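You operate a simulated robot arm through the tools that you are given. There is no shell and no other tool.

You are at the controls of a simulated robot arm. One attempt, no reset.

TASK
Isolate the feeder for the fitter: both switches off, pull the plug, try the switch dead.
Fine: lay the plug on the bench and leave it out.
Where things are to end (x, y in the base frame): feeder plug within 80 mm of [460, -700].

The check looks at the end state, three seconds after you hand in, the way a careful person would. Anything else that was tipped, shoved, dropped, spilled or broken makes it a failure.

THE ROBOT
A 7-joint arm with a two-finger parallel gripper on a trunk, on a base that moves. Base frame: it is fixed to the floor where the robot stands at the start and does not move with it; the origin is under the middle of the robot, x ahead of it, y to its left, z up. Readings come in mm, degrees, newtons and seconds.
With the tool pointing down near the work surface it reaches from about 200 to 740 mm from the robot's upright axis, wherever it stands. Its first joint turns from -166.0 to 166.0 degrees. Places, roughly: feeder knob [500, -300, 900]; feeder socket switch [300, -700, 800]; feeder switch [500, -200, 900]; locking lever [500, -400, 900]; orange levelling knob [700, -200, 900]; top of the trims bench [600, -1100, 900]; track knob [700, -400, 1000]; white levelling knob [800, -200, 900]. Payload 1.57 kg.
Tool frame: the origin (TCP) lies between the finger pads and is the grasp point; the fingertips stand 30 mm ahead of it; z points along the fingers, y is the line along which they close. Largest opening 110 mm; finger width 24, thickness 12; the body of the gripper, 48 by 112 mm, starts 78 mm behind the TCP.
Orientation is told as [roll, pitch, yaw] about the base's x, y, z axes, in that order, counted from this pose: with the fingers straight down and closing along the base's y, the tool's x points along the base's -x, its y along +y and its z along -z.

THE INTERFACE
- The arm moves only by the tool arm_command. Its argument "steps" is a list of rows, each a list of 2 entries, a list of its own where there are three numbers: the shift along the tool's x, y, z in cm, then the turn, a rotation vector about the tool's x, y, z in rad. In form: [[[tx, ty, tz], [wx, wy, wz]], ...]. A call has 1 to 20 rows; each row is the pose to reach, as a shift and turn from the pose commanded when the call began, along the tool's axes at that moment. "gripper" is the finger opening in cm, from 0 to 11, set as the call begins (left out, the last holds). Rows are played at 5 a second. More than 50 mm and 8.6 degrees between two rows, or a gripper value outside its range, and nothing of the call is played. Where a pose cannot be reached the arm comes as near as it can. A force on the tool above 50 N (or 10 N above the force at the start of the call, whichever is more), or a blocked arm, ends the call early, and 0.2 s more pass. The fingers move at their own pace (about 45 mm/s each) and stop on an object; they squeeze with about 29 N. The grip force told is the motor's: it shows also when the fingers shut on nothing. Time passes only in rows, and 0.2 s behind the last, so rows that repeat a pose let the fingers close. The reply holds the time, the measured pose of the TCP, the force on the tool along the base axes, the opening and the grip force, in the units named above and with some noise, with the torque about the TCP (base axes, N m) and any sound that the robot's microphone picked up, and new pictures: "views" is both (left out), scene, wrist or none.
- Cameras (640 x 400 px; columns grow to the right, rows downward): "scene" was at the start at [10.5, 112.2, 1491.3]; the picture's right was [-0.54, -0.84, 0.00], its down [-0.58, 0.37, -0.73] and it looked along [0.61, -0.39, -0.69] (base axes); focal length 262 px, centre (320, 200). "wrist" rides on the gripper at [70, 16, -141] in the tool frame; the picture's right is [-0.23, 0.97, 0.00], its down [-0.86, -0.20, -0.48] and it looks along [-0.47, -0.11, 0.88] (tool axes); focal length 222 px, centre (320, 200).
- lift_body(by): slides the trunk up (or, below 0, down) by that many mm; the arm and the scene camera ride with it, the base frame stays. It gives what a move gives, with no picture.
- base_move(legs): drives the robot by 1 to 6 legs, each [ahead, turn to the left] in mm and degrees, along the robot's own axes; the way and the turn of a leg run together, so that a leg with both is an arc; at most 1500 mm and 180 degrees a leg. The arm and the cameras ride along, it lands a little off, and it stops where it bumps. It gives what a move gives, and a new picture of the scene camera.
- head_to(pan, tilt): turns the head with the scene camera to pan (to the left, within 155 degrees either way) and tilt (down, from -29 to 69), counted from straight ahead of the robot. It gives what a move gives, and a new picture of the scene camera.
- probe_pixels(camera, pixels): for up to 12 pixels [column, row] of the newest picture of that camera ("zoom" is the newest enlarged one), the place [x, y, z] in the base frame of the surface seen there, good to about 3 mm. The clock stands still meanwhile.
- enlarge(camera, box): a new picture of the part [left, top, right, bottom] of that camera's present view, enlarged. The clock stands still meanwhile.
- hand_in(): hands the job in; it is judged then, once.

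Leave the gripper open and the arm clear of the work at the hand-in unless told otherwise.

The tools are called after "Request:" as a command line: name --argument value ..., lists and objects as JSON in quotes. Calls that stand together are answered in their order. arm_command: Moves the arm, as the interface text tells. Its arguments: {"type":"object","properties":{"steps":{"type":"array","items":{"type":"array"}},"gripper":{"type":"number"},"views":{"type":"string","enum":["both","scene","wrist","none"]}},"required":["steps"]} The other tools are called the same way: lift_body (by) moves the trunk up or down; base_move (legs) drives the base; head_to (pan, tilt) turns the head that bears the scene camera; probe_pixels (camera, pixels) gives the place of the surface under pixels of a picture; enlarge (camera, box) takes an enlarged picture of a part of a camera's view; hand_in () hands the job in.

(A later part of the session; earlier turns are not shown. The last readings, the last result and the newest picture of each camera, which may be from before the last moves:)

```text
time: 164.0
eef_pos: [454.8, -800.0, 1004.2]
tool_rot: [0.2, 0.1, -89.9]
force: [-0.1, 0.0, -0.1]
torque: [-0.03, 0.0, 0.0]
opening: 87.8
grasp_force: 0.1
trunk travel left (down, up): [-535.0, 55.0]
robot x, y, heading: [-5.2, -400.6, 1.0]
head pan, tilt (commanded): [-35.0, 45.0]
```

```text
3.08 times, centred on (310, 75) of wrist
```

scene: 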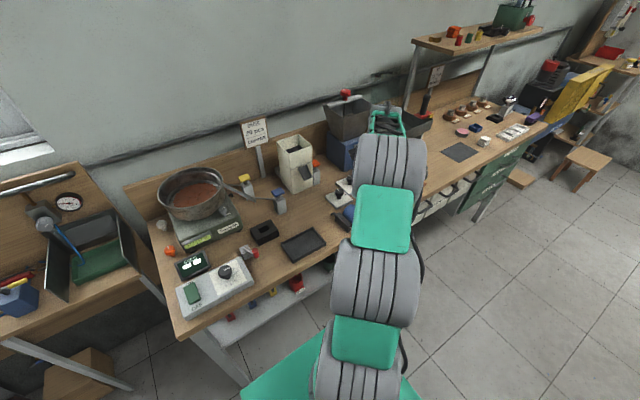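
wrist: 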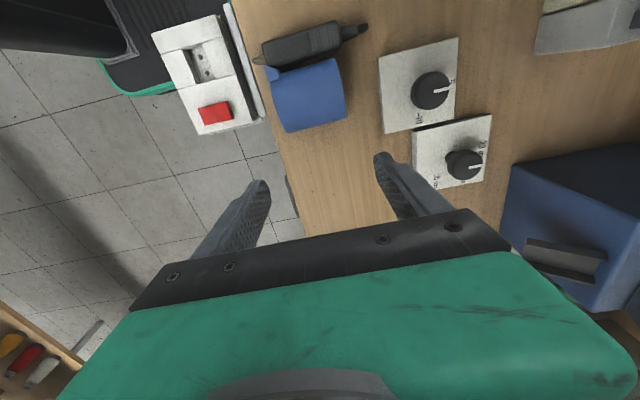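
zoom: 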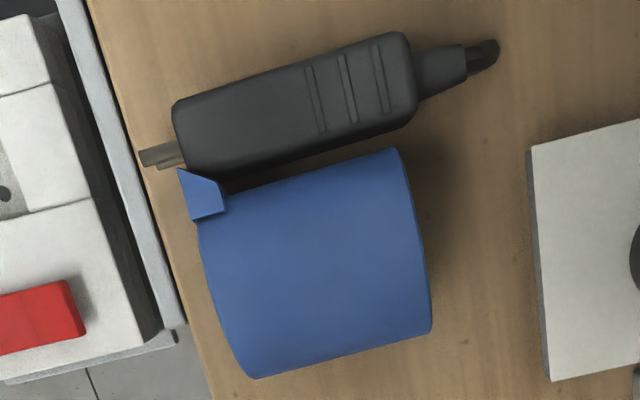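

The cup now lies at about (458,-742), its tab leaning against the plug's side. The plug itself is still at about (460,-698), so it moved at most a couple of millimetres. I'll re-pinch the cup's ends here and take it well away. First I'll position above it.

Request:
arm_command --steps '[[[2.0, 0.1, 0], [0, 0, 0]], [[4.0, 0.2, 0], [0, 0, 0]], [[5.8, 0.3, 0], [0, 0, 0]], [[5.8, 0.3, 3.0], [0, 0, 0]], [[5.8, 0.3, 5.0], [0, 0, 0]], [[5.8, 0.3, 5.0], [0, 0, 0]]]' --gripper 9.0 --views "wrist"

Request:
enlarge --camera "wrist" --box '[180, 60, 460, 240]'

Request:
probe_pixels --camera "zoom" --pixels '[[320, 200], [250, 200], [400, 200], [320, 150], [230, 140], [300, 100], [320, 260]]'

```text
time: 165.4
eef_pos: [456.2, -742.5, 954.2]
tool_rot: [0.2, 0.0, -89.9]
force: [0.0, -0.1, 0.0]
torque: [0.0, -0.01, 0.01]
opening: 90.1
grasp_force: 0.1
trunk travel left (down, up): [-535.0, 55.0]
robot x, y, heading: [-3.3, -400.1, 0.9]
head pan, tilt (commanded): [-35.0, 45.0]
```

wrist: 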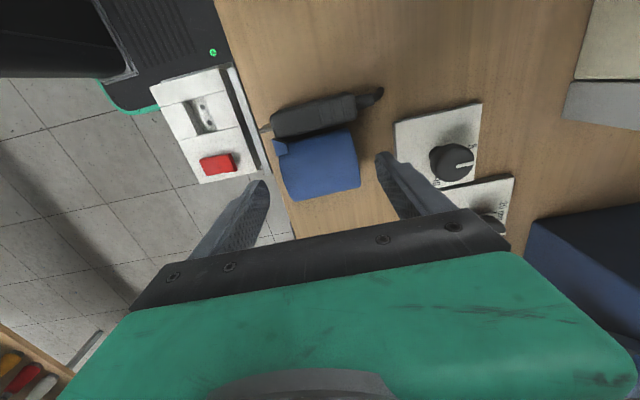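

```text
2.22 times, centred on (320, 150) of wrist
```

zoom: 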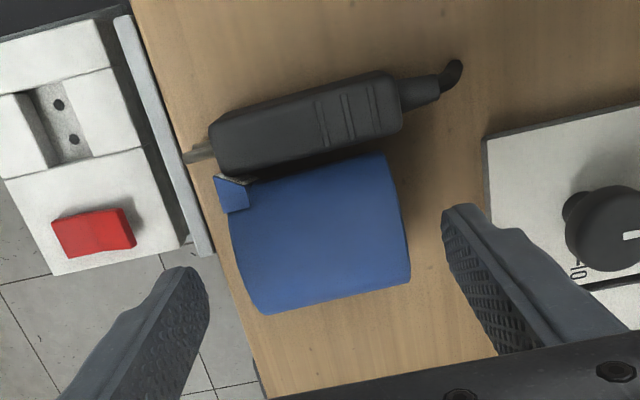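

```text
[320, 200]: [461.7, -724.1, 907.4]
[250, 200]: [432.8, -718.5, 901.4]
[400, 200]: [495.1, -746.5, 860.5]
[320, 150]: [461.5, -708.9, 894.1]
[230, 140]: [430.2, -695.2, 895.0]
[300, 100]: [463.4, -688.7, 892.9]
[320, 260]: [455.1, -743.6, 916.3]
```

The cup is centred between the open fingers, with its axis along x and its top at z≈916. I'll go down to TCP z≈899 and close on its ends.

Request:
arm_command --steps '[[[0, 0.15, 2.0], [0, 0, 0]], [[0, 0.2, 4.0], [0, 0, 0]], [[0, 0.2, 5.5], [0, 0, 0]], [[0, 0.2, 5.5], [0, 0, 0]]]' --gripper 9.0 --views "none"

Request:
arm_command --steps '[[[0, 0, 0], [0, 0, 0]], [[0, 0, 0], [0, 0, 0]], [[0, 0, 0], [0, 0, 0]], [[0, 0, 0], [0, 0, 0]]]' --gripper 5.5 --views "wrist"

```text
time: 166.4
eef_pos: [459.3, -742.1, 898.3]
tool_rot: [0.2, 0.0, -89.9]
force: [-0.2, -0.4, -0.4]
torque: [0.01, 0.02, 0.01]
opening: 90.0
grasp_force: 0.0
trunk travel left (down, up): [-535.0, 55.0]
robot x, y, heading: [-3.0, -393.5, 0.9]
head pan, tilt (commanded): [-35.0, 45.0]
```

```text
time: 167.4
eef_pos: [459.3, -741.9, 898.3]
tool_rot: [0.2, 0.0, -89.9]
force: [-1.3, -0.6, 0.0]
torque: [0.02, 0.05, 0.04]
opening: 65.9
grasp_force: 29.0
trunk travel left (down, up): [-535.0, 55.0]
robot x, y, heading: [-1.1, -400.5, 1.1]
head pan, tilt (commanded): [-35.0, 45.0]
```

wrist: 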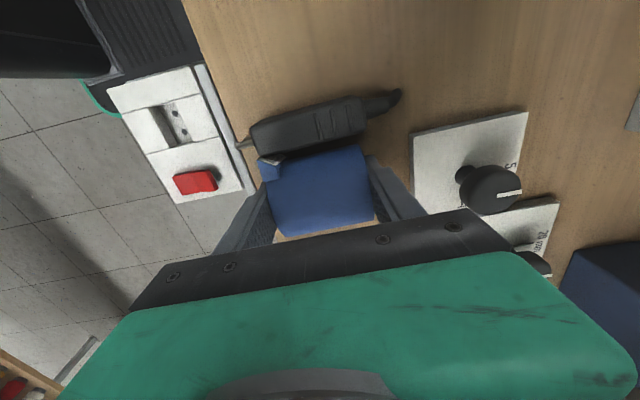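

Gripped again (65.9 mm). I'll lift just a few millimetres, slide it away from the plug toward -y, and then raise it.

Request:
arm_command --steps '[[[-0.4, 0, -0.25], [0, 0, 0]], [[-1.2, 0, -0.5], [0, 0, 0]], [[-2.4, 0, -0.8], [0, 0, 0]], [[-3.8, 0, -1.2], [0, 0, 0]], [[-5.2, 0, -2.4], [0, 0, 0]], [[-6.6, 0, -4.0], [0, 0, 0]], [[-7.8, 0, -6.0], [0, 0, 0]], [[-7.8, 0, -6.0], [0, 0, 0]]]' --gripper 5.5 --views "wrist"

Request:
enlarge --camera "wrist" --box '[100, 0, 560, 240]'

Request:
probe_pixels --camera "zoom" --pixels '[[300, 240], [300, 300], [240, 240], [235, 228], [280, 115], [230, 130], [330, 95]]'

```text
time: 169.2
eef_pos: [458.5, -820.8, 956.5]
tool_rot: [0.2, 0.0, -90.0]
force: [-1.2, -0.3, -1.6]
torque: [0.01, 0.02, -0.05]
opening: 65.9
grasp_force: 28.8
trunk travel left (down, up): [-535.0, 55.0]
robot x, y, heading: [-2.6, -399.9, 1.2]
head pan, tilt (commanded): [-35.0, 45.0]
```

wrist: 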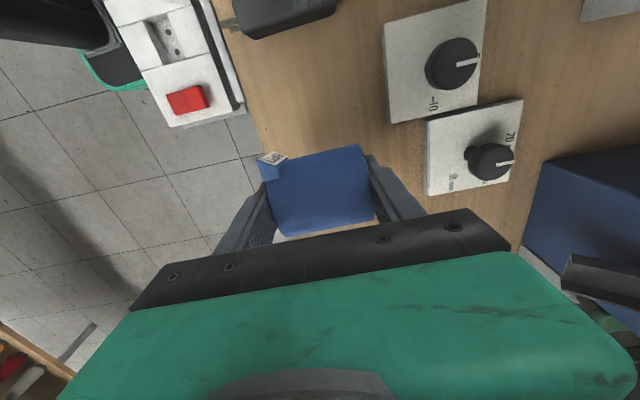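

```text
1.39 times, centred on (330, 120) of wrist
```

zoom: 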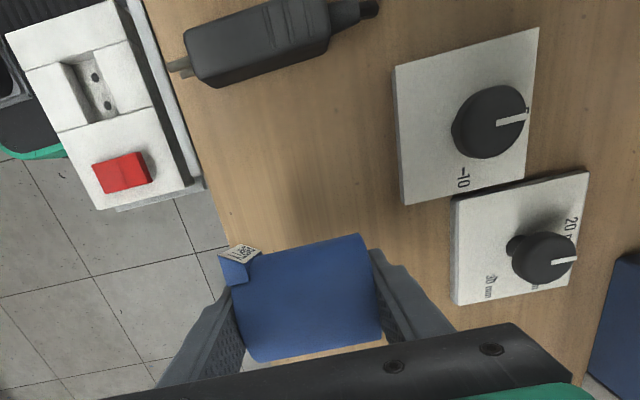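

```text
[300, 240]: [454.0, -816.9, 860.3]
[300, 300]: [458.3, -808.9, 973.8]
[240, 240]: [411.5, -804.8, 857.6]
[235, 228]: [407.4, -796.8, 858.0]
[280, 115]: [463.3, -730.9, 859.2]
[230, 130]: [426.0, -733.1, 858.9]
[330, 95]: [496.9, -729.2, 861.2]
```

The plug is untouched at its place, and the label now faces +y. I'll set the cup down again here at y≈-821. It will settle on its tab. Then I'll regrasp it across the diameter.

Request:
arm_command --steps '[[[0, 0, 2.0], [0, 0, 0]], [[0, 0, 4.0], [0, 0, 0]], [[0, 0, 5.2], [0, 0, 0]], [[0, 0, 5.6], [0, 0, 0]], [[0, 0, 5.75], [0, 0, 0]]]' --gripper 5.5 --views "none"

```text
time: 170.4
eef_pos: [459.1, -819.3, 900.5]
tool_rot: [0.2, 0.0, -89.9]
force: [-0.3, 0.0, -0.9]
torque: [-0.03, -0.05, 0.04]
opening: 65.9
grasp_force: 29.2
trunk travel left (down, up): [-535.0, 55.0]
robot x, y, heading: [-2.9, -396.5, 1.1]
head pan, tilt (commanded): [-35.0, 45.0]
```

Request:
arm_command --steps '[[[0, 0, 0.15], [0, 0, 0]], [[0, 0, 0.25], [0, 0, 0]], [[0, 0, 0.25], [0, 0, 0]]]' --gripper 5.5 --views "none"

Request:
arm_command --steps '[[[0, 0, 0], [0, 0, 0]], [[0, 0, 0], [0, 0, 0]], [[0, 0, 0], [0, 0, 0]], [[0, 0, 0], [0, 0, 0]]]' --gripper 8.8 --views "wrist"

Request:
arm_command --steps '[[[0, 0, -1.5], [0, 0, 0]], [[0, 0, -4], [0, 0, 0]], [[0, 0, -7], [0, 0, 0]], [[0, 0, -10.5], [0, 0, 0]], [[0, 0, -14], [0, 0, 0]], [[0, 0, -14], [0, 0, 0]]]' --gripper 8.8 --views "wrist"

Request:
enlarge --camera "wrist" --box '[100, 0, 560, 240]'

```text
time: 171.2
eef_pos: [458.0, -819.1, 898.8]
tool_rot: [0.2, 0.0, -89.9]
force: [-0.3, -0.6, -1.3]
torque: [0.01, -0.01, -0.01]
opening: 65.7
grasp_force: 29.0
trunk travel left (down, up): [-535.0, 55.0]
robot x, y, heading: [-3.2, -398.8, 0.9]
head pan, tilt (commanded): [-35.0, 45.0]
```

```text
time: 172.2
eef_pos: [459.3, -820.8, 898.8]
tool_rot: [0.2, 0.0, -89.9]
force: [0.3, 0.0, 0.2]
torque: [0.04, 0.0, 0.02]
opening: 88.0
grasp_force: 0.0
trunk travel left (down, up): [-535.0, 55.0]
robot x, y, heading: [0.3, -395.7, 1.1]
head pan, tilt (commanded): [-35.0, 45.0]
```

wrist: 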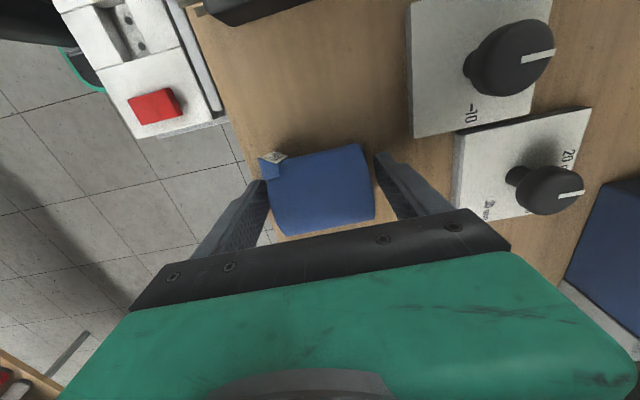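

```text
time: 173.6
eef_pos: [457.7, -819.7, 1038.3]
tool_rot: [0.2, 0.0, -89.9]
force: [0.3, -0.5, -0.7]
torque: [-0.02, 0.01, -0.01]
opening: 87.9
grasp_force: 0.1
trunk travel left (down, up): [-535.0, 55.0]
robot x, y, heading: [-1.9, -398.9, 1.1]
head pan, tilt (commanded): [-35.0, 45.0]
```

wrist: 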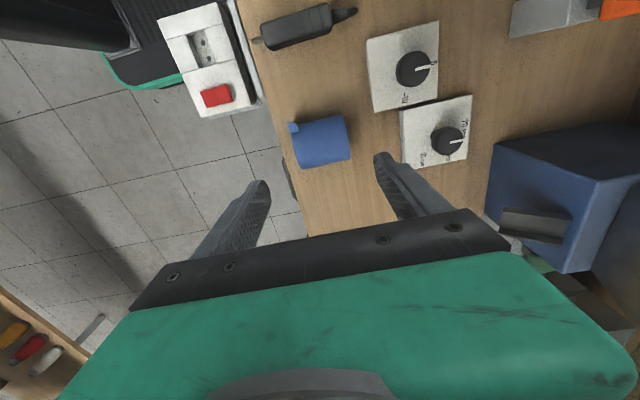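

```text
1.39 times, centred on (330, 120) of wrist
```

zoom: 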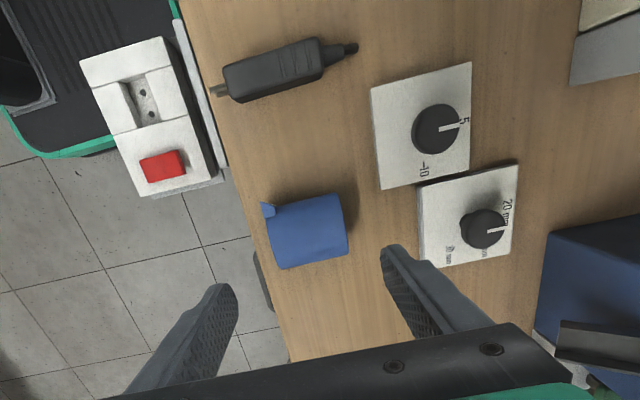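

Request:
enlarge --camera "wrist" --box '[270, 90, 370, 180]'

Request:
probe_pixels --camera "zoom" --pixels '[[320, 200], [250, 200], [400, 200], [320, 150], [200, 150], [230, 280], [300, 280], [430, 260], [180, 190], [440, 150]]'

```text
4.44 times, centred on (320, 135) of wrist
```

zoom: 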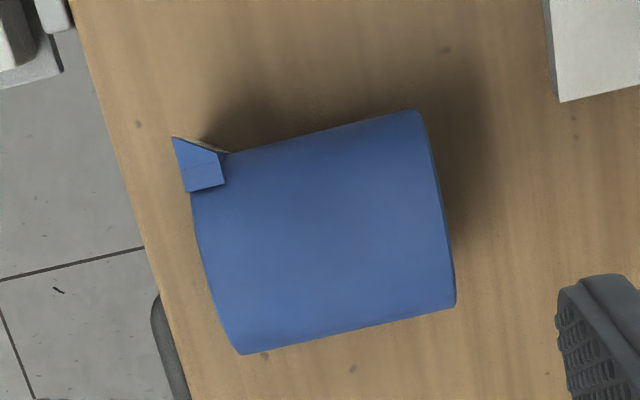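

```text
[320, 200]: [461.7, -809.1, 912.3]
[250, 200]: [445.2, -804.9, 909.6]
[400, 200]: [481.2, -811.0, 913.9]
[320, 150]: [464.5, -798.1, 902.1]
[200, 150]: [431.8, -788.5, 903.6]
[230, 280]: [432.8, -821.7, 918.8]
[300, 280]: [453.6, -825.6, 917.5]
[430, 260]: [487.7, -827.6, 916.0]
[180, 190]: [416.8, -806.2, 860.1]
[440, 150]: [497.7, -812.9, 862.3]
```

The cup lies steady at centre (459,-824), base at x≈426, mouth at +x and label toward +y. Now I'll turn the tool back to yaw 0 above it, so the fingers close along y across the cup's diameter.

Request:
arm_command --steps '[[[0, 0.1, 0], [0, 0, -0.131]], [[0, 0.1, 0], [0, 0, -0.262]], [[-0.1, 0.2, 0], [0, 0, -0.393]], [[-0.1, 0.3, 0], [0, 0, -0.524]], [[-0.2, 0.3, 0], [0, 0, -0.654]], [[-0.2, 0.4, 0], [0, 0, -0.785]], [[-0.2, 0.5, 0], [0, 0, -0.916]], [[-0.3, 0.5, 0], [0, 0, -1.047]], [[-0.3, 0.6, 0], [0, 0, -1.178]], [[-0.4, 0.7, 0], [0, 0, -1.309]], [[-0.4, 0.8, 0], [0, 0, -1.44]], [[-0.4, 0.8, 0], [0, 0, -1.569]], [[-0.4, 0.8, 0], [0, 0, -1.569]]]' --gripper 8.0 --views "wrist"

Request:
enlarge --camera "wrist" --box '[200, 50, 460, 240]'

Request:
probe_pixels --camera "zoom" --pixels '[[270, 180], [300, 180], [285, 140], [300, 220], [250, 150], [330, 130]]'

```text
time: 176.4
eef_pos: [466.7, -824.9, 1038.3]
tool_rot: [0.0, -0.2, 0.2]
force: [-0.2, -0.1, 1.0]
torque: [-0.02, -0.02, -0.02]
opening: 79.8
grasp_force: 0.0
trunk travel left (down, up): [-535.0, 55.0]
robot x, y, heading: [-1.5, -395.9, 0.8]
head pan, tilt (commanded): [-35.0, 45.0]
```

wrist: 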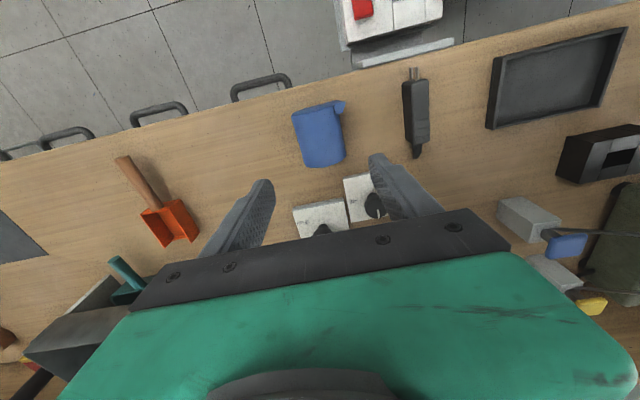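

```text
2.11 times, centred on (330, 145) of wrist
```

zoom: 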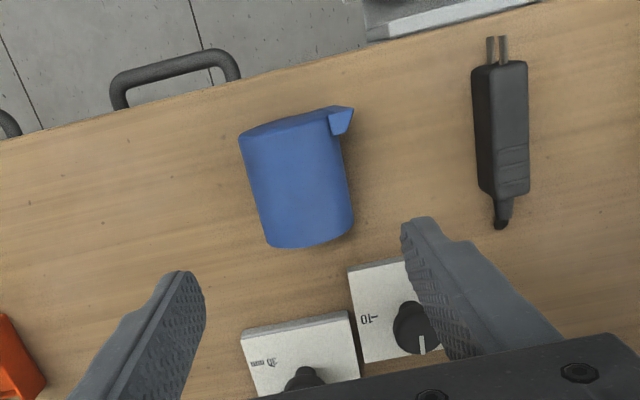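

```text
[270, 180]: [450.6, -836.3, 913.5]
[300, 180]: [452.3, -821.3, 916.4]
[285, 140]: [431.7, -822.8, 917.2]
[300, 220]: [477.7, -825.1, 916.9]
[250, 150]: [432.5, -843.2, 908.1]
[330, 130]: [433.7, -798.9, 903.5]
```

The cup's ridge is at y≈-823 and aligned with x. I'll descend to TCP z≈904 with the fingers either side, then close on its diameter.

Request:
arm_command --steps '[[[0, 0.1, 4.0], [0, 0, 0]], [[0, 0.1, 8.0], [0, 0, 0]], [[0, 0.1, 11.0], [0, 0, 0]], [[0, 0.1, 13.4], [0, 0, 0]], [[0, 0.1, 13.4], [0, 0, 0]]]' --gripper 8.0 --views "wrist"

Request:
arm_command --steps '[[[0, 0, 0], [0, 0, 0]], [[0, 0, 0], [0, 0, 0]], [[0, 0, 0], [0, 0, 0]], [[0, 0, 0], [0, 0, 0]]]' --gripper 4.5 --views "wrist"

Request:
enlarge --camera "wrist" --box '[200, 50, 460, 240]'

```text
time: 177.6
eef_pos: [466.3, -823.8, 904.9]
tool_rot: [0.1, -0.2, 0.0]
force: [0.0, -0.6, 0.7]
torque: [0.03, 0.02, 0.04]
opening: 79.9
grasp_force: 0.0
trunk travel left (down, up): [-535.0, 55.0]
robot x, y, heading: [0.3, -397.8, 1.0]
head pan, tilt (commanded): [-35.0, 45.0]
```

wrist: 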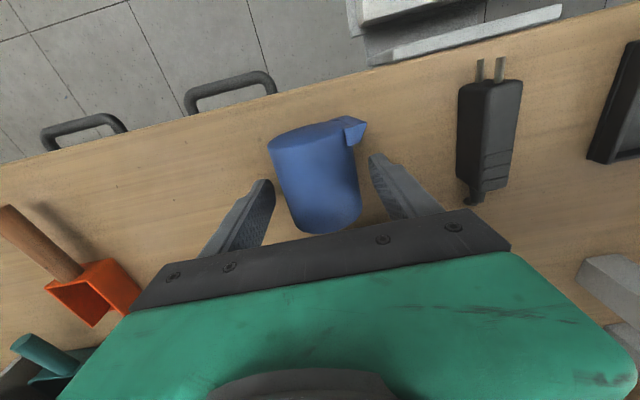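

```text
time: 178.6
eef_pos: [466.5, -823.5, 903.7]
tool_rot: [0.0, -0.2, 0.0]
force: [-0.4, -0.1, -0.1]
torque: [0.08, 0.03, -0.01]
opening: 54.6
grasp_force: 29.3
trunk travel left (down, up): [-535.0, 55.0]
robot x, y, heading: [0.1, -401.8, 0.9]
head pan, tilt (commanded): [-35.0, 45.0]
```

wrist: 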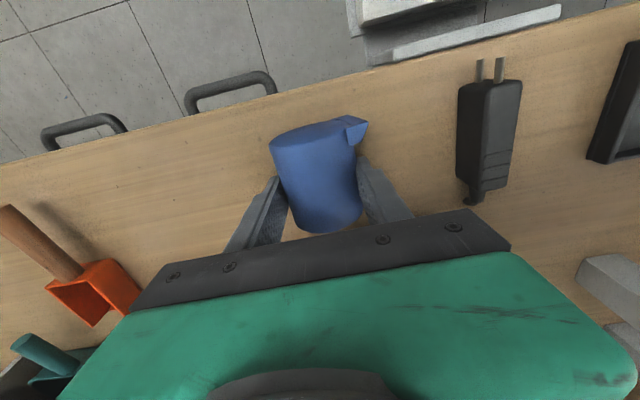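

```text
2.11 times, centred on (330, 145) of wrist
```

zoom: 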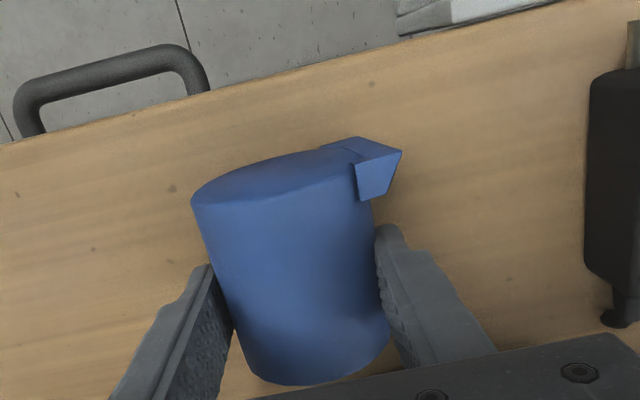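

The cup is held at 54.6 mm across its diameter. I'll lift it to z≈1000, then tilt the tool to horizontal so the cup's mouth comes up. First the lift and half the tilt.

Request:
arm_command --steps '[[[0, 0, -3], [0, 0, 0]], [[0, 0, -6], [0, 0, 0]], [[0, 0, -9], [0, 0, 0]], [[0.3, 0, -9.5], [0, -0.1, 0]], [[0.6, 0, -9.5], [0, -0.2, 0]], [[0.9, 0, -9.5], [0, -0.3, 0]], [[1.2, 0, -9.5], [0, -0.4, 0]], [[1.5, 0, -9.5], [0, -0.5, 0]], [[1.8, 0, -9.5], [0, -0.6, 0]], [[2.1, 0, -9.5], [0, -0.7, 0]], [[2.4, 0, -9.5], [0, -0.8, 0]], [[2.4, 0, -9.5], [0, -0.8, 0]]]' --gripper 4.5 --views "both"

```text
time: 181.2
eef_pos: [441.2, -823.5, 999.2]
tool_rot: [0.1, -46.0, 0.0]
force: [0.9, 0.4, -1.7]
torque: [0.02, 0.01, -0.01]
opening: 54.6
grasp_force: 29.2
trunk travel left (down, up): [-535.0, 55.0]
robot x, y, heading: [0.1, -395.8, 0.8]
head pan, tilt (commanded): [-35.0, 45.0]
```

scene: 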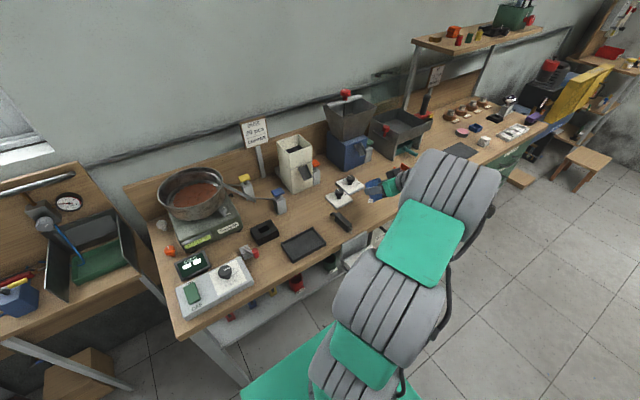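
wrist: 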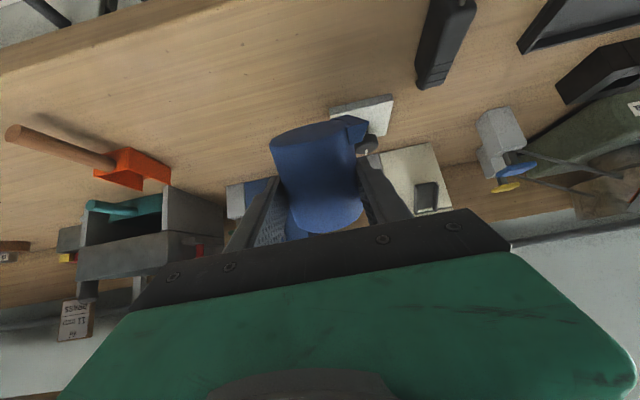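

Steady. I'll continue the tilt to about 90°.

Request:
arm_command --steps '[[[0, 0, 0], [0, -0.1, 0]], [[0, 0, 0], [0, -0.2, 0]], [[0, 0, 0], [0, -0.3, 0]], [[0, 0, 0], [0, -0.4, 0]], [[0, 0, 0], [0, -0.5, 0]], [[0, 0, 0], [0, -0.6, 0]], [[0, 0, 0], [0, -0.7, 0]], [[0, 0, 0], [0, -0.768, 0]], [[0, 0, 0], [0, -0.768, 0]]]' --gripper 4.5 --views "both"

Request:
enlarge --camera "scene" --box '[320, 140, 480, 260]'

```text
time: 183.2
eef_pos: [443.3, -832.3, 995.7]
tool_rot: [-0.4, -87.2, 0.1]
force: [0.3, -0.4, -1.2]
torque: [0.0, 0.04, 0.04]
opening: 54.2
grasp_force: 29.2
out of reach, approached as far as the arm can: row 8
trunk travel left (down, up): [-535.0, 55.0]
robot x, y, heading: [-0.1, -393.6, 0.7]
head pan, tilt (commanded): [-35.0, 45.0]
```

scene: 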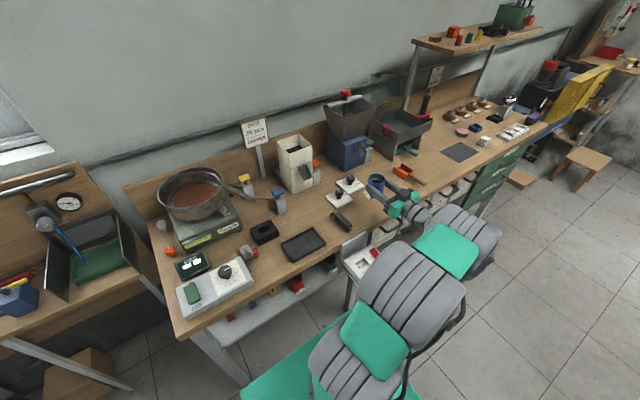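
wrist: 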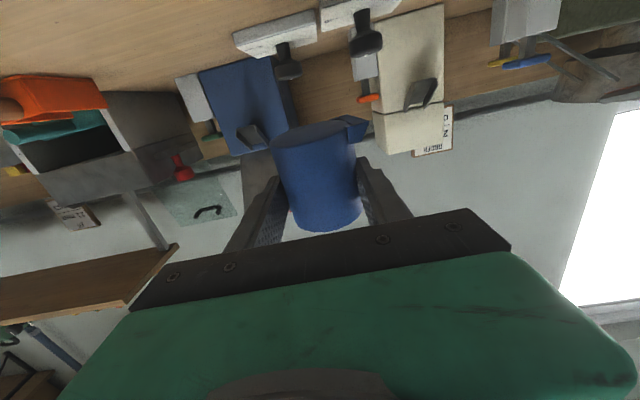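

```text
3.33 times, centred on (400, 200) of scene
```

zoom: 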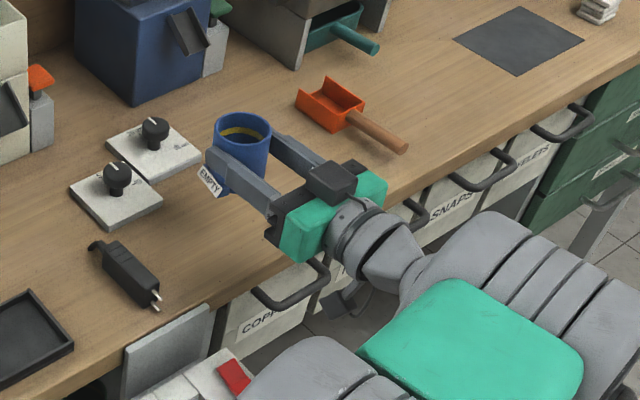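

The cup is upright in the gripper, with its label toward +y. Before lowering it onto the bench I'll check how far the bin handles stick out beneath, since the camera bracket hangs below the tool.

Request:
probe_pixels --camera "zoom" --pixels '[[265, 290], [295, 300], [325, 275], [425, 225], [412, 205], [455, 180], [490, 180], [240, 320], [215, 185], [240, 160], [300, 240]]'

```text
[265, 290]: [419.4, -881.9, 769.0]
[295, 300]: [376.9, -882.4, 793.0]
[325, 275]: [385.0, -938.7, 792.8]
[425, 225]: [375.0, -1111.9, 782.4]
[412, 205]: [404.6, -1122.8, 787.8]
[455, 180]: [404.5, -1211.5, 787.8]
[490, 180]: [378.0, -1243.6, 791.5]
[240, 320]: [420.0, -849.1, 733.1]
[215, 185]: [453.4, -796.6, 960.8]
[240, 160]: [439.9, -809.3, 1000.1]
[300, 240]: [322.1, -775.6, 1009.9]
```

The handles are at z<793 and x>375, so the bracket is clear. The arm posture is near its limit, so I'll lower the cup with the trunk instead: 85 mm first, which leaves the base about 10 mm above the bench.

Request:
lift_body --by -80

Request:
enlarge --camera "scene" --box '[320, 120, 480, 240]'

```text
time: 184.4
eef_pos: [442.8, -834.2, 916.3]
tool_rot: [-0.6, -87.2, 0.6]
force: [0.0, -0.4, -1.7]
torque: [0.01, 0.01, 0.02]
opening: 54.4
grasp_force: 28.8
trunk travel left (down, up): [-455.0, 135.0]
robot x, y, heading: [1.0, -401.8, 1.0]
head pan, tilt (commanded): [-35.0, 45.0]
```

```text
3.33 times, centred on (400, 180) of scene
```

zoom: 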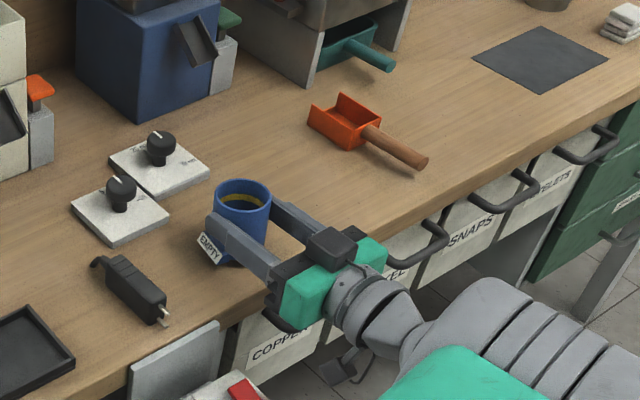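

Request:
probe_pixels --camera "zoom" --pixels '[[243, 181], [242, 212], [218, 192], [268, 197], [208, 250], [212, 262], [235, 268]]'

```text
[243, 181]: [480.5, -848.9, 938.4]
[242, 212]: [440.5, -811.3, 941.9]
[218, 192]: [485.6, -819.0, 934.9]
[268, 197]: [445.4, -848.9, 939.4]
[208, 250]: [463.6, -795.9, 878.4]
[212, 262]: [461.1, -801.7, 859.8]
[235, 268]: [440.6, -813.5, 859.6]
```

The rim is at z≈939, so the base is about 11 mm above the bench. I'll lower it 9 mm, then in small steps until there's contact.

Request:
lift_body --by -9

Request:
lift_body --by -3

```text
time: 185.0
eef_pos: [443.5, -833.4, 907.2]
tool_rot: [-0.5, -87.1, 0.3]
force: [0.3, -0.4, -0.8]
torque: [-0.01, 0.0, -0.02]
opening: 54.3
grasp_force: 28.8
trunk travel left (down, up): [-446.0, 144.0]
robot x, y, heading: [-3.7, -397.3, 1.0]
head pan, tilt (commanded): [-35.0, 45.0]
```

```text
time: 185.5
eef_pos: [443.8, -834.3, 904.3]
tool_rot: [-0.5, -87.0, 0.3]
force: [0.8, 0.0, -1.2]
torque: [0.02, 0.01, 0.03]
opening: 54.4
grasp_force: 28.8
trunk travel left (down, up): [-443.0, 147.0]
robot x, y, heading: [-2.2, -397.5, 1.0]
head pan, tilt (commanded): [-35.0, 45.0]
```

Request:
lift_body --by -2

Request:
lift_body --by -2

```text
time: 186.0
eef_pos: [443.7, -834.2, 902.7]
tool_rot: [-1.9, -87.1, 1.7]
force: [0.8, 0.3, 5.8]
torque: [0.16, -0.28, -0.03]
opening: 54.7
grasp_force: 28.7
trunk travel left (down, up): [-441.0, 149.0]
robot x, y, heading: [0.9, -398.5, 0.9]
head pan, tilt (commanded): [-35.0, 45.0]
```

```text
time: 186.6
eef_pos: [443.3, -833.2, 903.0]
tool_rot: [-4.6, -87.4, 4.5]
force: [1.9, 0.5, 18.0]
torque: [0.56, -0.86, -0.07]
opening: 54.4
grasp_force: 28.9
trunk travel left (down, up): [-439.0, 151.0]
robot x, y, heading: [-1.7, -399.2, 1.1]
head pan, tilt (commanded): [-35.0, 45.0]
```

Contact (18 N). I'll raise by 1 mm and then open the fingers.

Request:
lift_body --by 1.5

Request:
arm_command --steps '[[[0, 0, 0], [0, 0, 0]], [[0, 0, 0], [0, 0, 0]], [[0, 0, 0], [0, 0, 0]], [[0, 0, 0], [0, 0, 0]]]' --gripper 7.6 --views "scene"

Request:
enlarge --camera "scene" --box '[320, 120, 480, 240]'

```text
time: 187.1
eef_pos: [441.7, -834.3, 902.6]
tool_rot: [-2.3, -87.1, 2.1]
force: [3.4, -2.2, 16.6]
torque: [0.43, -0.87, -0.14]
opening: 54.5
grasp_force: 29.3
trunk travel left (down, up): [-440.0, 149.0]
robot x, y, heading: [-4.3, -398.0, 1.2]
head pan, tilt (commanded): [-35.0, 45.0]
```

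```text
time: 188.1
eef_pos: [442.7, -833.8, 901.0]
tool_rot: [-0.5, -87.0, 0.2]
force: [-0.5, -0.8, -0.5]
torque: [-0.01, 0.01, -0.01]
opening: 75.7
grasp_force: 0.1
trunk travel left (down, up): [-440.0, 149.0]
robot x, y, heading: [-1.5, -398.5, 0.9]
head pan, tilt (commanded): [-35.0, 45.0]
```

scene: 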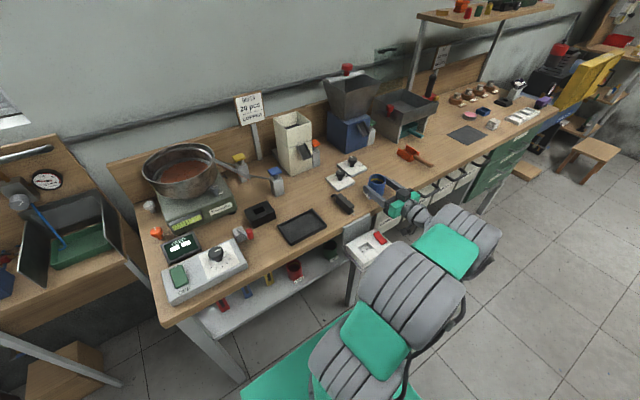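

```text
3.33 times, centred on (400, 180) of scene
```

zoom: 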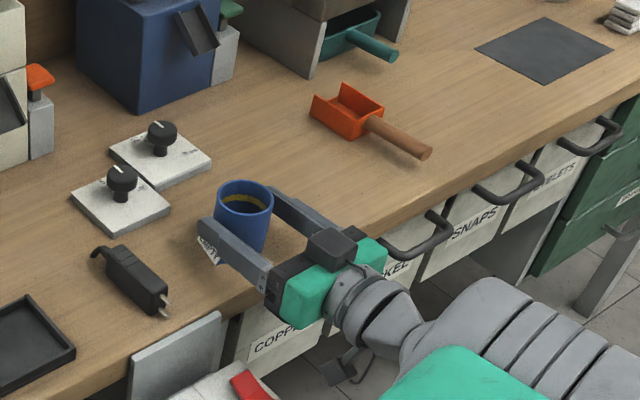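

The cup stands upright on the bench by itself. I'll withdraw the fingers straight back toward the robot.

Request:
arm_command --steps '[[[0, 0, -1.5], [0, 0, 0]], [[0, 0, -3.5], [0, 0, 0]], [[0, 0, -6.0], [0, 0, 0]], [[0, 0, -9.0], [0, 0, 0]], [[0, 0, -12.0], [0, 0, 0]], [[0, 0, -12.0], [0, 0, 0]]]' --gripper 7.6 --views "both"

Request:
enlarge --camera "scene" --box '[320, 120, 480, 240]'

Request:
probe_pixels --camera "zoom" --pixels '[[243, 181], [243, 213], [216, 195], [272, 198], [210, 250], [240, 225], [130, 270], [160, 295]]'

```text
time: 189.4
eef_pos: [382.8, -799.1, 877.2]
tool_rot: [55.7, -83.4, -57.3]
force: [-0.9, -0.4, 3.7]
torque: [-0.16, -0.04, -0.01]
opening: 75.4
grasp_force: 0.1
out of reach, approached as far as the arm can: row 2, 3, 4, 5, 6
trunk travel left (down, up): [-440.0, 149.0]
robot x, y, heading: [-3.3, -400.1, 0.9]
head pan, tilt (commanded): [-35.0, 45.0]
stopped in row 6: the force on the tool passed its limit at 112 N (the readings are from after the stop); the commanded pose is now the measured one
```

scene: 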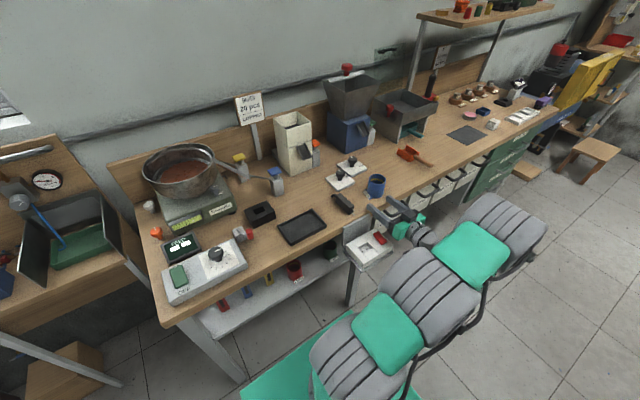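
wrist: 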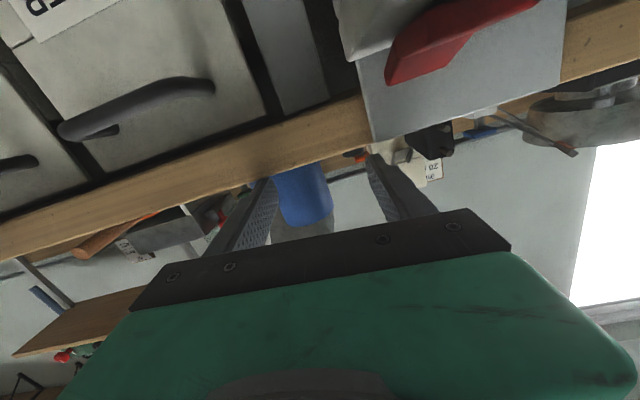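

```text
3.33 times, centred on (400, 180) of scene
```

zoom: 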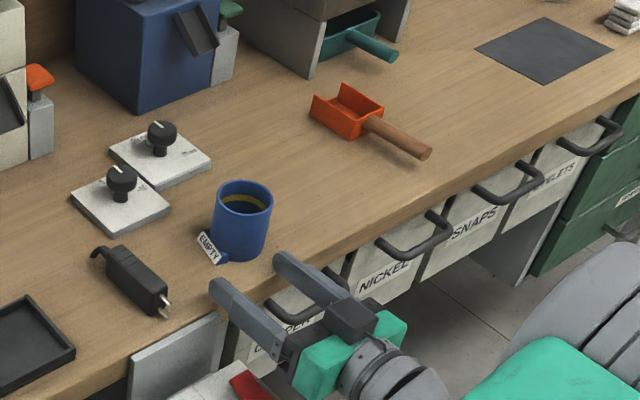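

```text
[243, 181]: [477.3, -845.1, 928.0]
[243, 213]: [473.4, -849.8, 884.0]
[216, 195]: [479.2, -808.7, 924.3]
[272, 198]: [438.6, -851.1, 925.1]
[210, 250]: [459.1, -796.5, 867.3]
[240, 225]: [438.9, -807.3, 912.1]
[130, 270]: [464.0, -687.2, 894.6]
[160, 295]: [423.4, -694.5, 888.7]
```

The horizontal pull-back ran out of reach, and the gripper's underside bumped the socket area (112 N stop). The cup is still standing upright at about (458,-829). I'll check the socket's rocker first, in the scene zoom.

Request:
enlarge --camera "scene" --box '[340, 210, 420, 270]'

Request:
probe_pixels --camera "zoom" --pixels '[[330, 160], [300, 180], [345, 200], [360, 230], [250, 160], [200, 200], [150, 150], [290, 260]]'

```text
6.67 times, centred on (380, 240) of scene
```

zoom: 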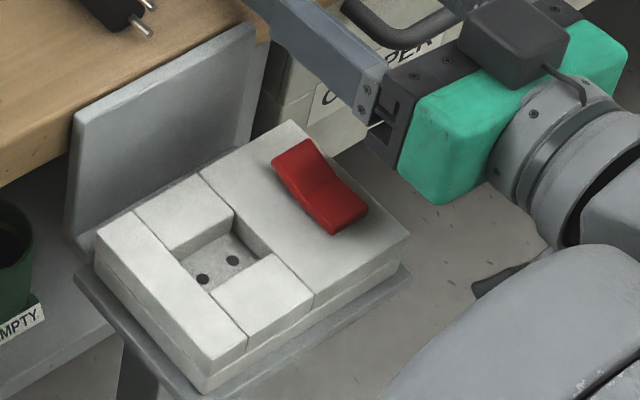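

```text
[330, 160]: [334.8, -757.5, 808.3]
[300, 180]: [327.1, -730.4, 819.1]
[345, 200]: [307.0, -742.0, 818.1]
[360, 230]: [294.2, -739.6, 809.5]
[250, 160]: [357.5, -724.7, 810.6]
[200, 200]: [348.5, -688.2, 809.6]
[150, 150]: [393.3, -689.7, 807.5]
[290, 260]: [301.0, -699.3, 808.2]
```

Request:
probe_pixels --camera "zoom" --pixels '[[290, 160], [300, 148], [310, 165], [325, 190], [340, 212], [355, 212], [330, 225]]'

```text
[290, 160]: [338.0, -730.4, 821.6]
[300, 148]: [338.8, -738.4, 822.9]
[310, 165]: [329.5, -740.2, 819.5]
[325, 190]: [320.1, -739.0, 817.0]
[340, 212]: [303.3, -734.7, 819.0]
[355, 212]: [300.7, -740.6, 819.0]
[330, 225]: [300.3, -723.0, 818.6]
```

The socket rocker is unchanged (near ≈818.5, far ≈823: off). The fingertips had just pressed on the bench edge. I'll raise the trunk 60 mm and then back the base away 120 mm.

Request:
lift_body --by 60

Request:
base_move --legs '[[-120, 0]]'

Request:
enlarge --camera "scene" --box '[270, 110, 430, 230]'

```text
time: 190.4
eef_pos: [382.0, -798.7, 937.3]
tool_rot: [55.5, -83.2, -57.2]
force: [0.3, 0.3, 0.1]
torque: [0.01, 0.0, -0.01]
opening: 75.9
grasp_force: 0.0
trunk travel left (down, up): [-501.0, 89.0]
robot x, y, heading: [-2.7, -399.4, 0.8]
head pan, tilt (commanded): [-35.0, 45.0]
```

```text
time: 191.6
eef_pos: [261.7, -801.7, 937.3]
tool_rot: [55.6, -83.3, -57.3]
force: [0.9, 0.5, -0.5]
torque: [0.01, 0.01, -0.01]
opening: 75.8
grasp_force: 0.1
trunk travel left (down, up): [-501.0, 89.0]
robot x, y, heading: [-119.3, -399.6, 0.8]
head pan, tilt (commanded): [-35.0, 45.0]
```

scene: 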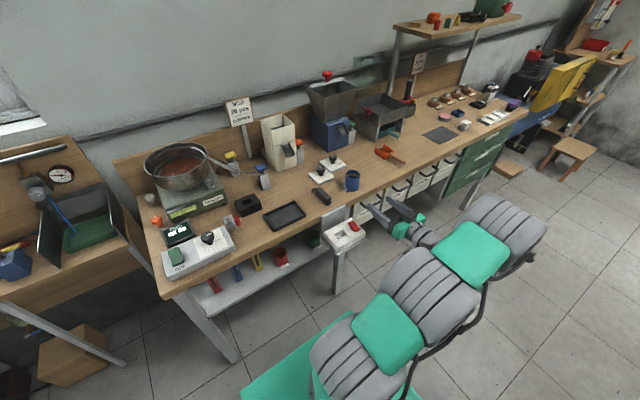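

```text
3.33 times, centred on (350, 170) of scene
```

zoom: 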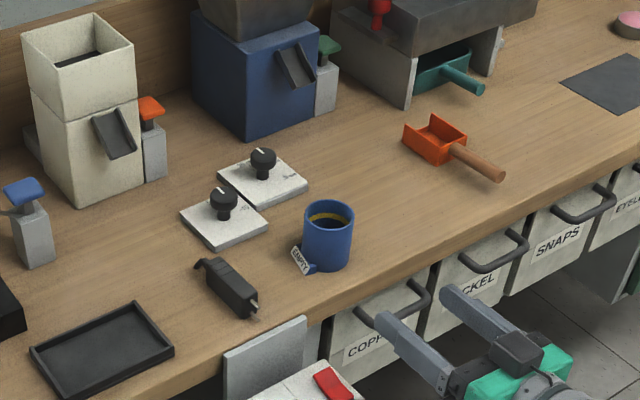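

Everything stands as intended. I'll measure the upright cup's position for the top-down grasp that will turn its label to the front.

Request:
enlarge --camera "scene" --box '[330, 160, 380, 200]'

```text
10.00 times, centred on (355, 180) of scene
```

zoom: 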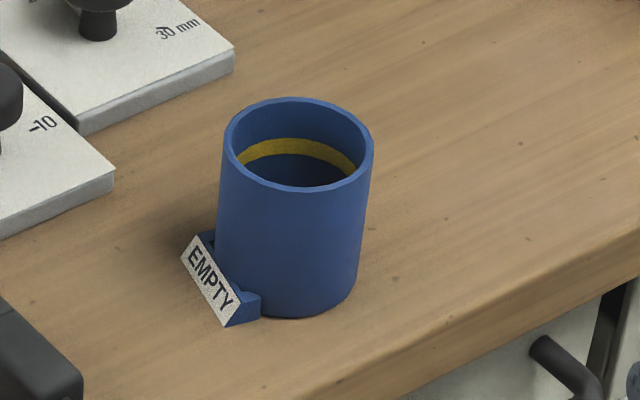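

Request:
probe_pixels --camera "zoom" --pixels '[[300, 99], [296, 190], [226, 140], [371, 155], [250, 175], [345, 180], [212, 275], [190, 250], [235, 315], [255, 300], [300, 310]]'

```text
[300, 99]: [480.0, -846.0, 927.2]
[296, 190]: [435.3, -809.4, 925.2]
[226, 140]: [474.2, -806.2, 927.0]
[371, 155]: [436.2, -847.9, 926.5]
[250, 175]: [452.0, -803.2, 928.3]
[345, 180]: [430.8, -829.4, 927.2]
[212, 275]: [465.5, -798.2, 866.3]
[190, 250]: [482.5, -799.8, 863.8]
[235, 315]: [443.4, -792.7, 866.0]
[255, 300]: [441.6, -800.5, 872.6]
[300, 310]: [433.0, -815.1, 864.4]
```

The upright cup's centre is (456.5,-827.5), with its label facing about 80° (+y), so it needs a turn of about +100°. I'll bring the tool back to vertical at about (330,-800,1015) first.

Request:
arm_command --steps '[[[-1.5, 0, 0.5], [0, 0.1, 0]], [[-3.0, 0, 1.0], [0, 0.23, 0]], [[-4.5, 0, 1.6], [0, 0.36, 0]], [[-6.0, 0, 2.2], [0, 0.49, 0]], [[-7.5, 0, 3.0], [0, 0.62, 0]], [[-8.7, 0, 3.8], [0, 0.75, 0]], [[-8.7, 0, 4.6], [0, 0.88, 0]], [[-8.7, 0, 5.2], [0, 1.01, 0]], [[-8.7, 0, 5.8], [0, 1.14, 0]], [[-8.7, 0, 5.8], [0, 1.27, 0]], [[-8.7, 0, 5.8], [0, 1.4, 0]], [[-8.7, 0, 5.8], [0, 1.454, 0]], [[-8.7, 0, 5.8], [0, 1.454, 0]]]' --gripper 8.0 --views "both"

```text
time: 194.4
eef_pos: [325.1, -811.9, 1021.1]
tool_rot: [5.5, -2.8, -2.2]
force: [0.1, 0.1, 0.0]
torque: [0.0, -0.02, -0.01]
opening: 80.0
grasp_force: 0.0
trunk travel left (down, up): [-501.0, 89.0]
robot x, y, heading: [-121.4, -404.4, 1.0]
head pan, tilt (commanded): [-35.0, 45.0]
```

scene: 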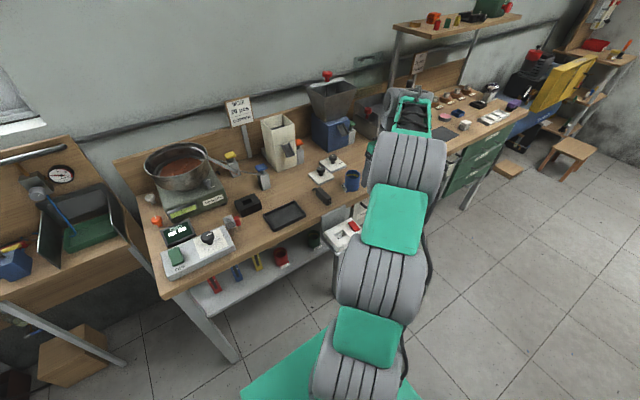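
wrist: 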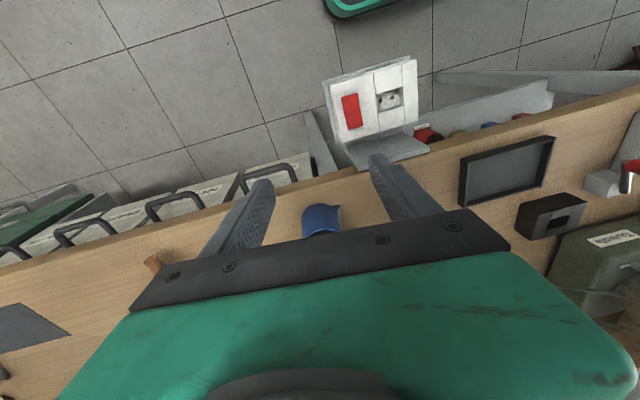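

Vertical again. I'll drive forward 80 mm (the fingertips at z≈990 pass over the cup's 927 rim), then turn to yaw -85° directly above the cup.

Request:
base_move --legs '[[80, 0]]'

Request:
arm_command --steps '[[[-0.5, -0.1, -0.1], [0.01, -0.003, 0.13]], [[-1.0, -0.2, -0.2], [0.02, -0.005, 0.26]], [[-1.4, -0.4, -0.2], [0.03, -0.008, 0.395]], [[-1.9, -0.5, -0.3], [0.041, -0.01, 0.526]], [[-2.4, -0.6, -0.4], [0.052, -0.013, 0.657]], [[-2.9, -0.7, -0.4], [0.062, -0.016, 0.789]], [[-3.3, -0.8, -0.5], [0.072, -0.018, 0.92]], [[-3.8, -0.9, -0.6], [0.083, -0.021, 1.05]], [[-4.3, -1.0, -0.6], [0.093, -0.024, 1.18]], [[-4.8, -1.2, -0.7], [0.104, -0.026, 1.315]], [[-5.24, -1.28, -0.77], [0.114, -0.029, 1.446]], [[-5.24, -1.28, -0.77], [0.114, -0.029, 1.446]]]' --gripper 8.0 --views "both"

Request:
enlarge --camera "wrist" --box '[200, 50, 460, 240]'

```text
time: 195.5
eef_pos: [405.1, -810.6, 1021.0]
tool_rot: [5.4, -2.9, -2.2]
force: [-0.5, 0.3, 0.5]
torque: [-0.01, 0.0, -0.01]
opening: 80.0
grasp_force: 0.2
trunk travel left (down, up): [-501.0, 89.0]
robot x, y, heading: [-41.5, -401.4, 1.0]
head pan, tilt (commanded): [-35.0, 45.0]
```

scene: 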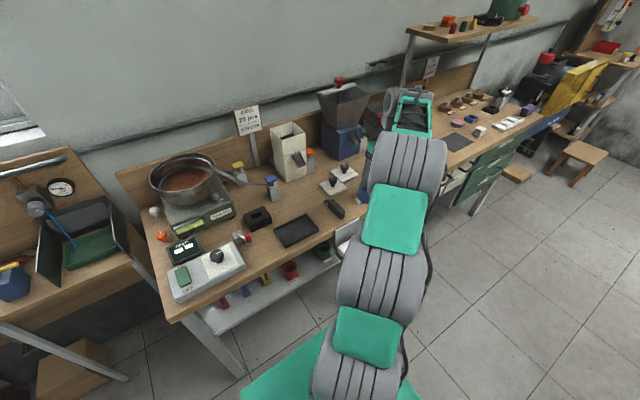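

```text
time: 198.1
eef_pos: [455.9, -825.8, 1029.5]
tool_rot: [0.1, 0.0, -85.2]
force: [-0.4, 0.6, -0.1]
torque: [0.01, 0.04, -0.02]
opening: 80.0
grasp_force: 0.2
trunk travel left (down, up): [-501.0, 89.0]
robot x, y, heading: [-42.4, -399.8, 0.7]
head pan, tilt (commanded): [-35.0, 45.0]
```

scene: 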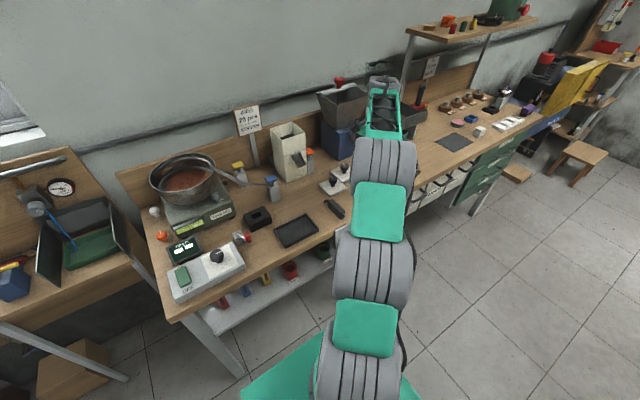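
wrist: 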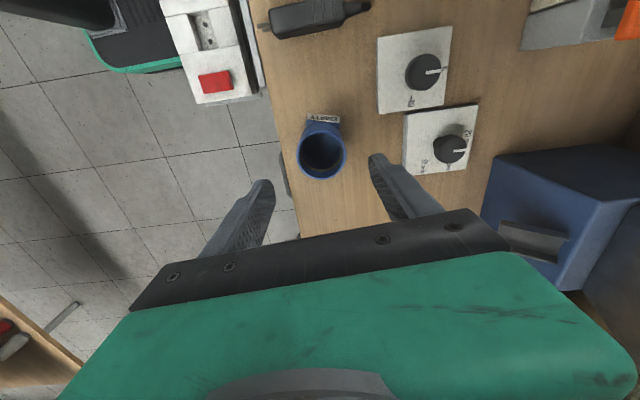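

```text
2.11 times, centred on (330, 145) of wrist
```

zoom: 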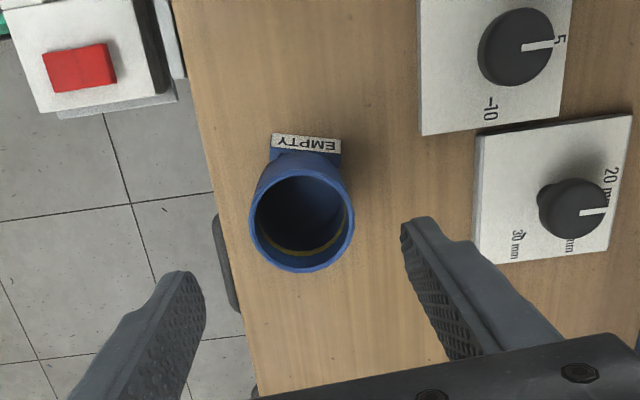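

Request:
probe_pixels --camera "zoom" --pixels '[[251, 215], [353, 218], [298, 172], [300, 271], [275, 145], [338, 148]]'

```text
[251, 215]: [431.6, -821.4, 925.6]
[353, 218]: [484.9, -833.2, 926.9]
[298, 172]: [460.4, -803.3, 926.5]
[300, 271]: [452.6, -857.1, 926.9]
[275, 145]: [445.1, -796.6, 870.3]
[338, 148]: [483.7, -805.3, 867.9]
```

The cup's centre measures (457.5,-829). I'll align and descend to TCP z≈912, with the fingers at ±x of the cup, then close on it.

Request:
arm_command --steps '[[[-0.3, 0.13, 4.0], [0, 0, 0]], [[-0.3, 0.13, 8.0], [0, 0, 0]], [[-0.3, 0.13, 10.5], [0, 0, 0]], [[-0.3, 0.13, 11.8], [0, 0, 0]], [[-0.3, 0.13, 11.8], [0, 0, 0]]]' --gripper 8.0 --views "none"

Request:
arm_command --steps '[[[0, 0, 0], [0, 0, 0]], [[0, 0, 0], [0, 0, 0]], [[0, 0, 0], [0, 0, 0]], [[0, 0, 0], [0, 0, 0]]]' --gripper 4.5 --views "wrist"

```text
time: 199.3
eef_pos: [459.0, -830.0, 912.0]
tool_rot: [0.1, 0.1, -85.0]
force: [-0.6, 0.3, -0.5]
torque: [0.01, 0.0, 0.01]
opening: 80.0
grasp_force: 0.1
trunk travel left (down, up): [-501.0, 89.0]
robot x, y, heading: [-46.8, -399.3, 0.8]
head pan, tilt (commanded): [-35.0, 45.0]
```

```text
time: 200.3
eef_pos: [457.4, -830.6, 912.7]
tool_rot: [0.1, 0.0, -85.1]
force: [0.2, -0.5, 0.8]
torque: [-0.04, 0.04, -0.04]
opening: 55.5
grasp_force: 28.7
trunk travel left (down, up): [-501.0, 89.0]
robot x, y, heading: [-41.5, -396.6, 1.1]
head pan, tilt (commanded): [-35.0, 45.0]
```

wrist: 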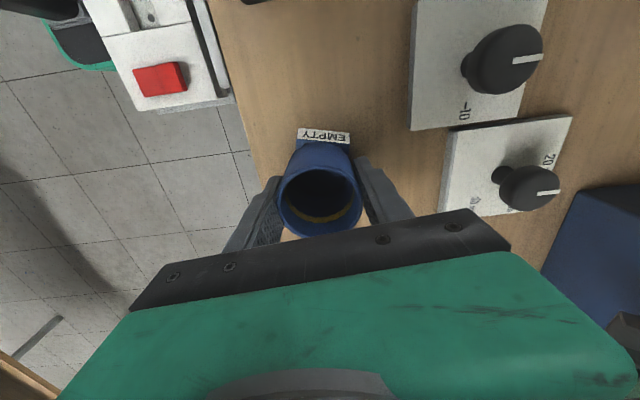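

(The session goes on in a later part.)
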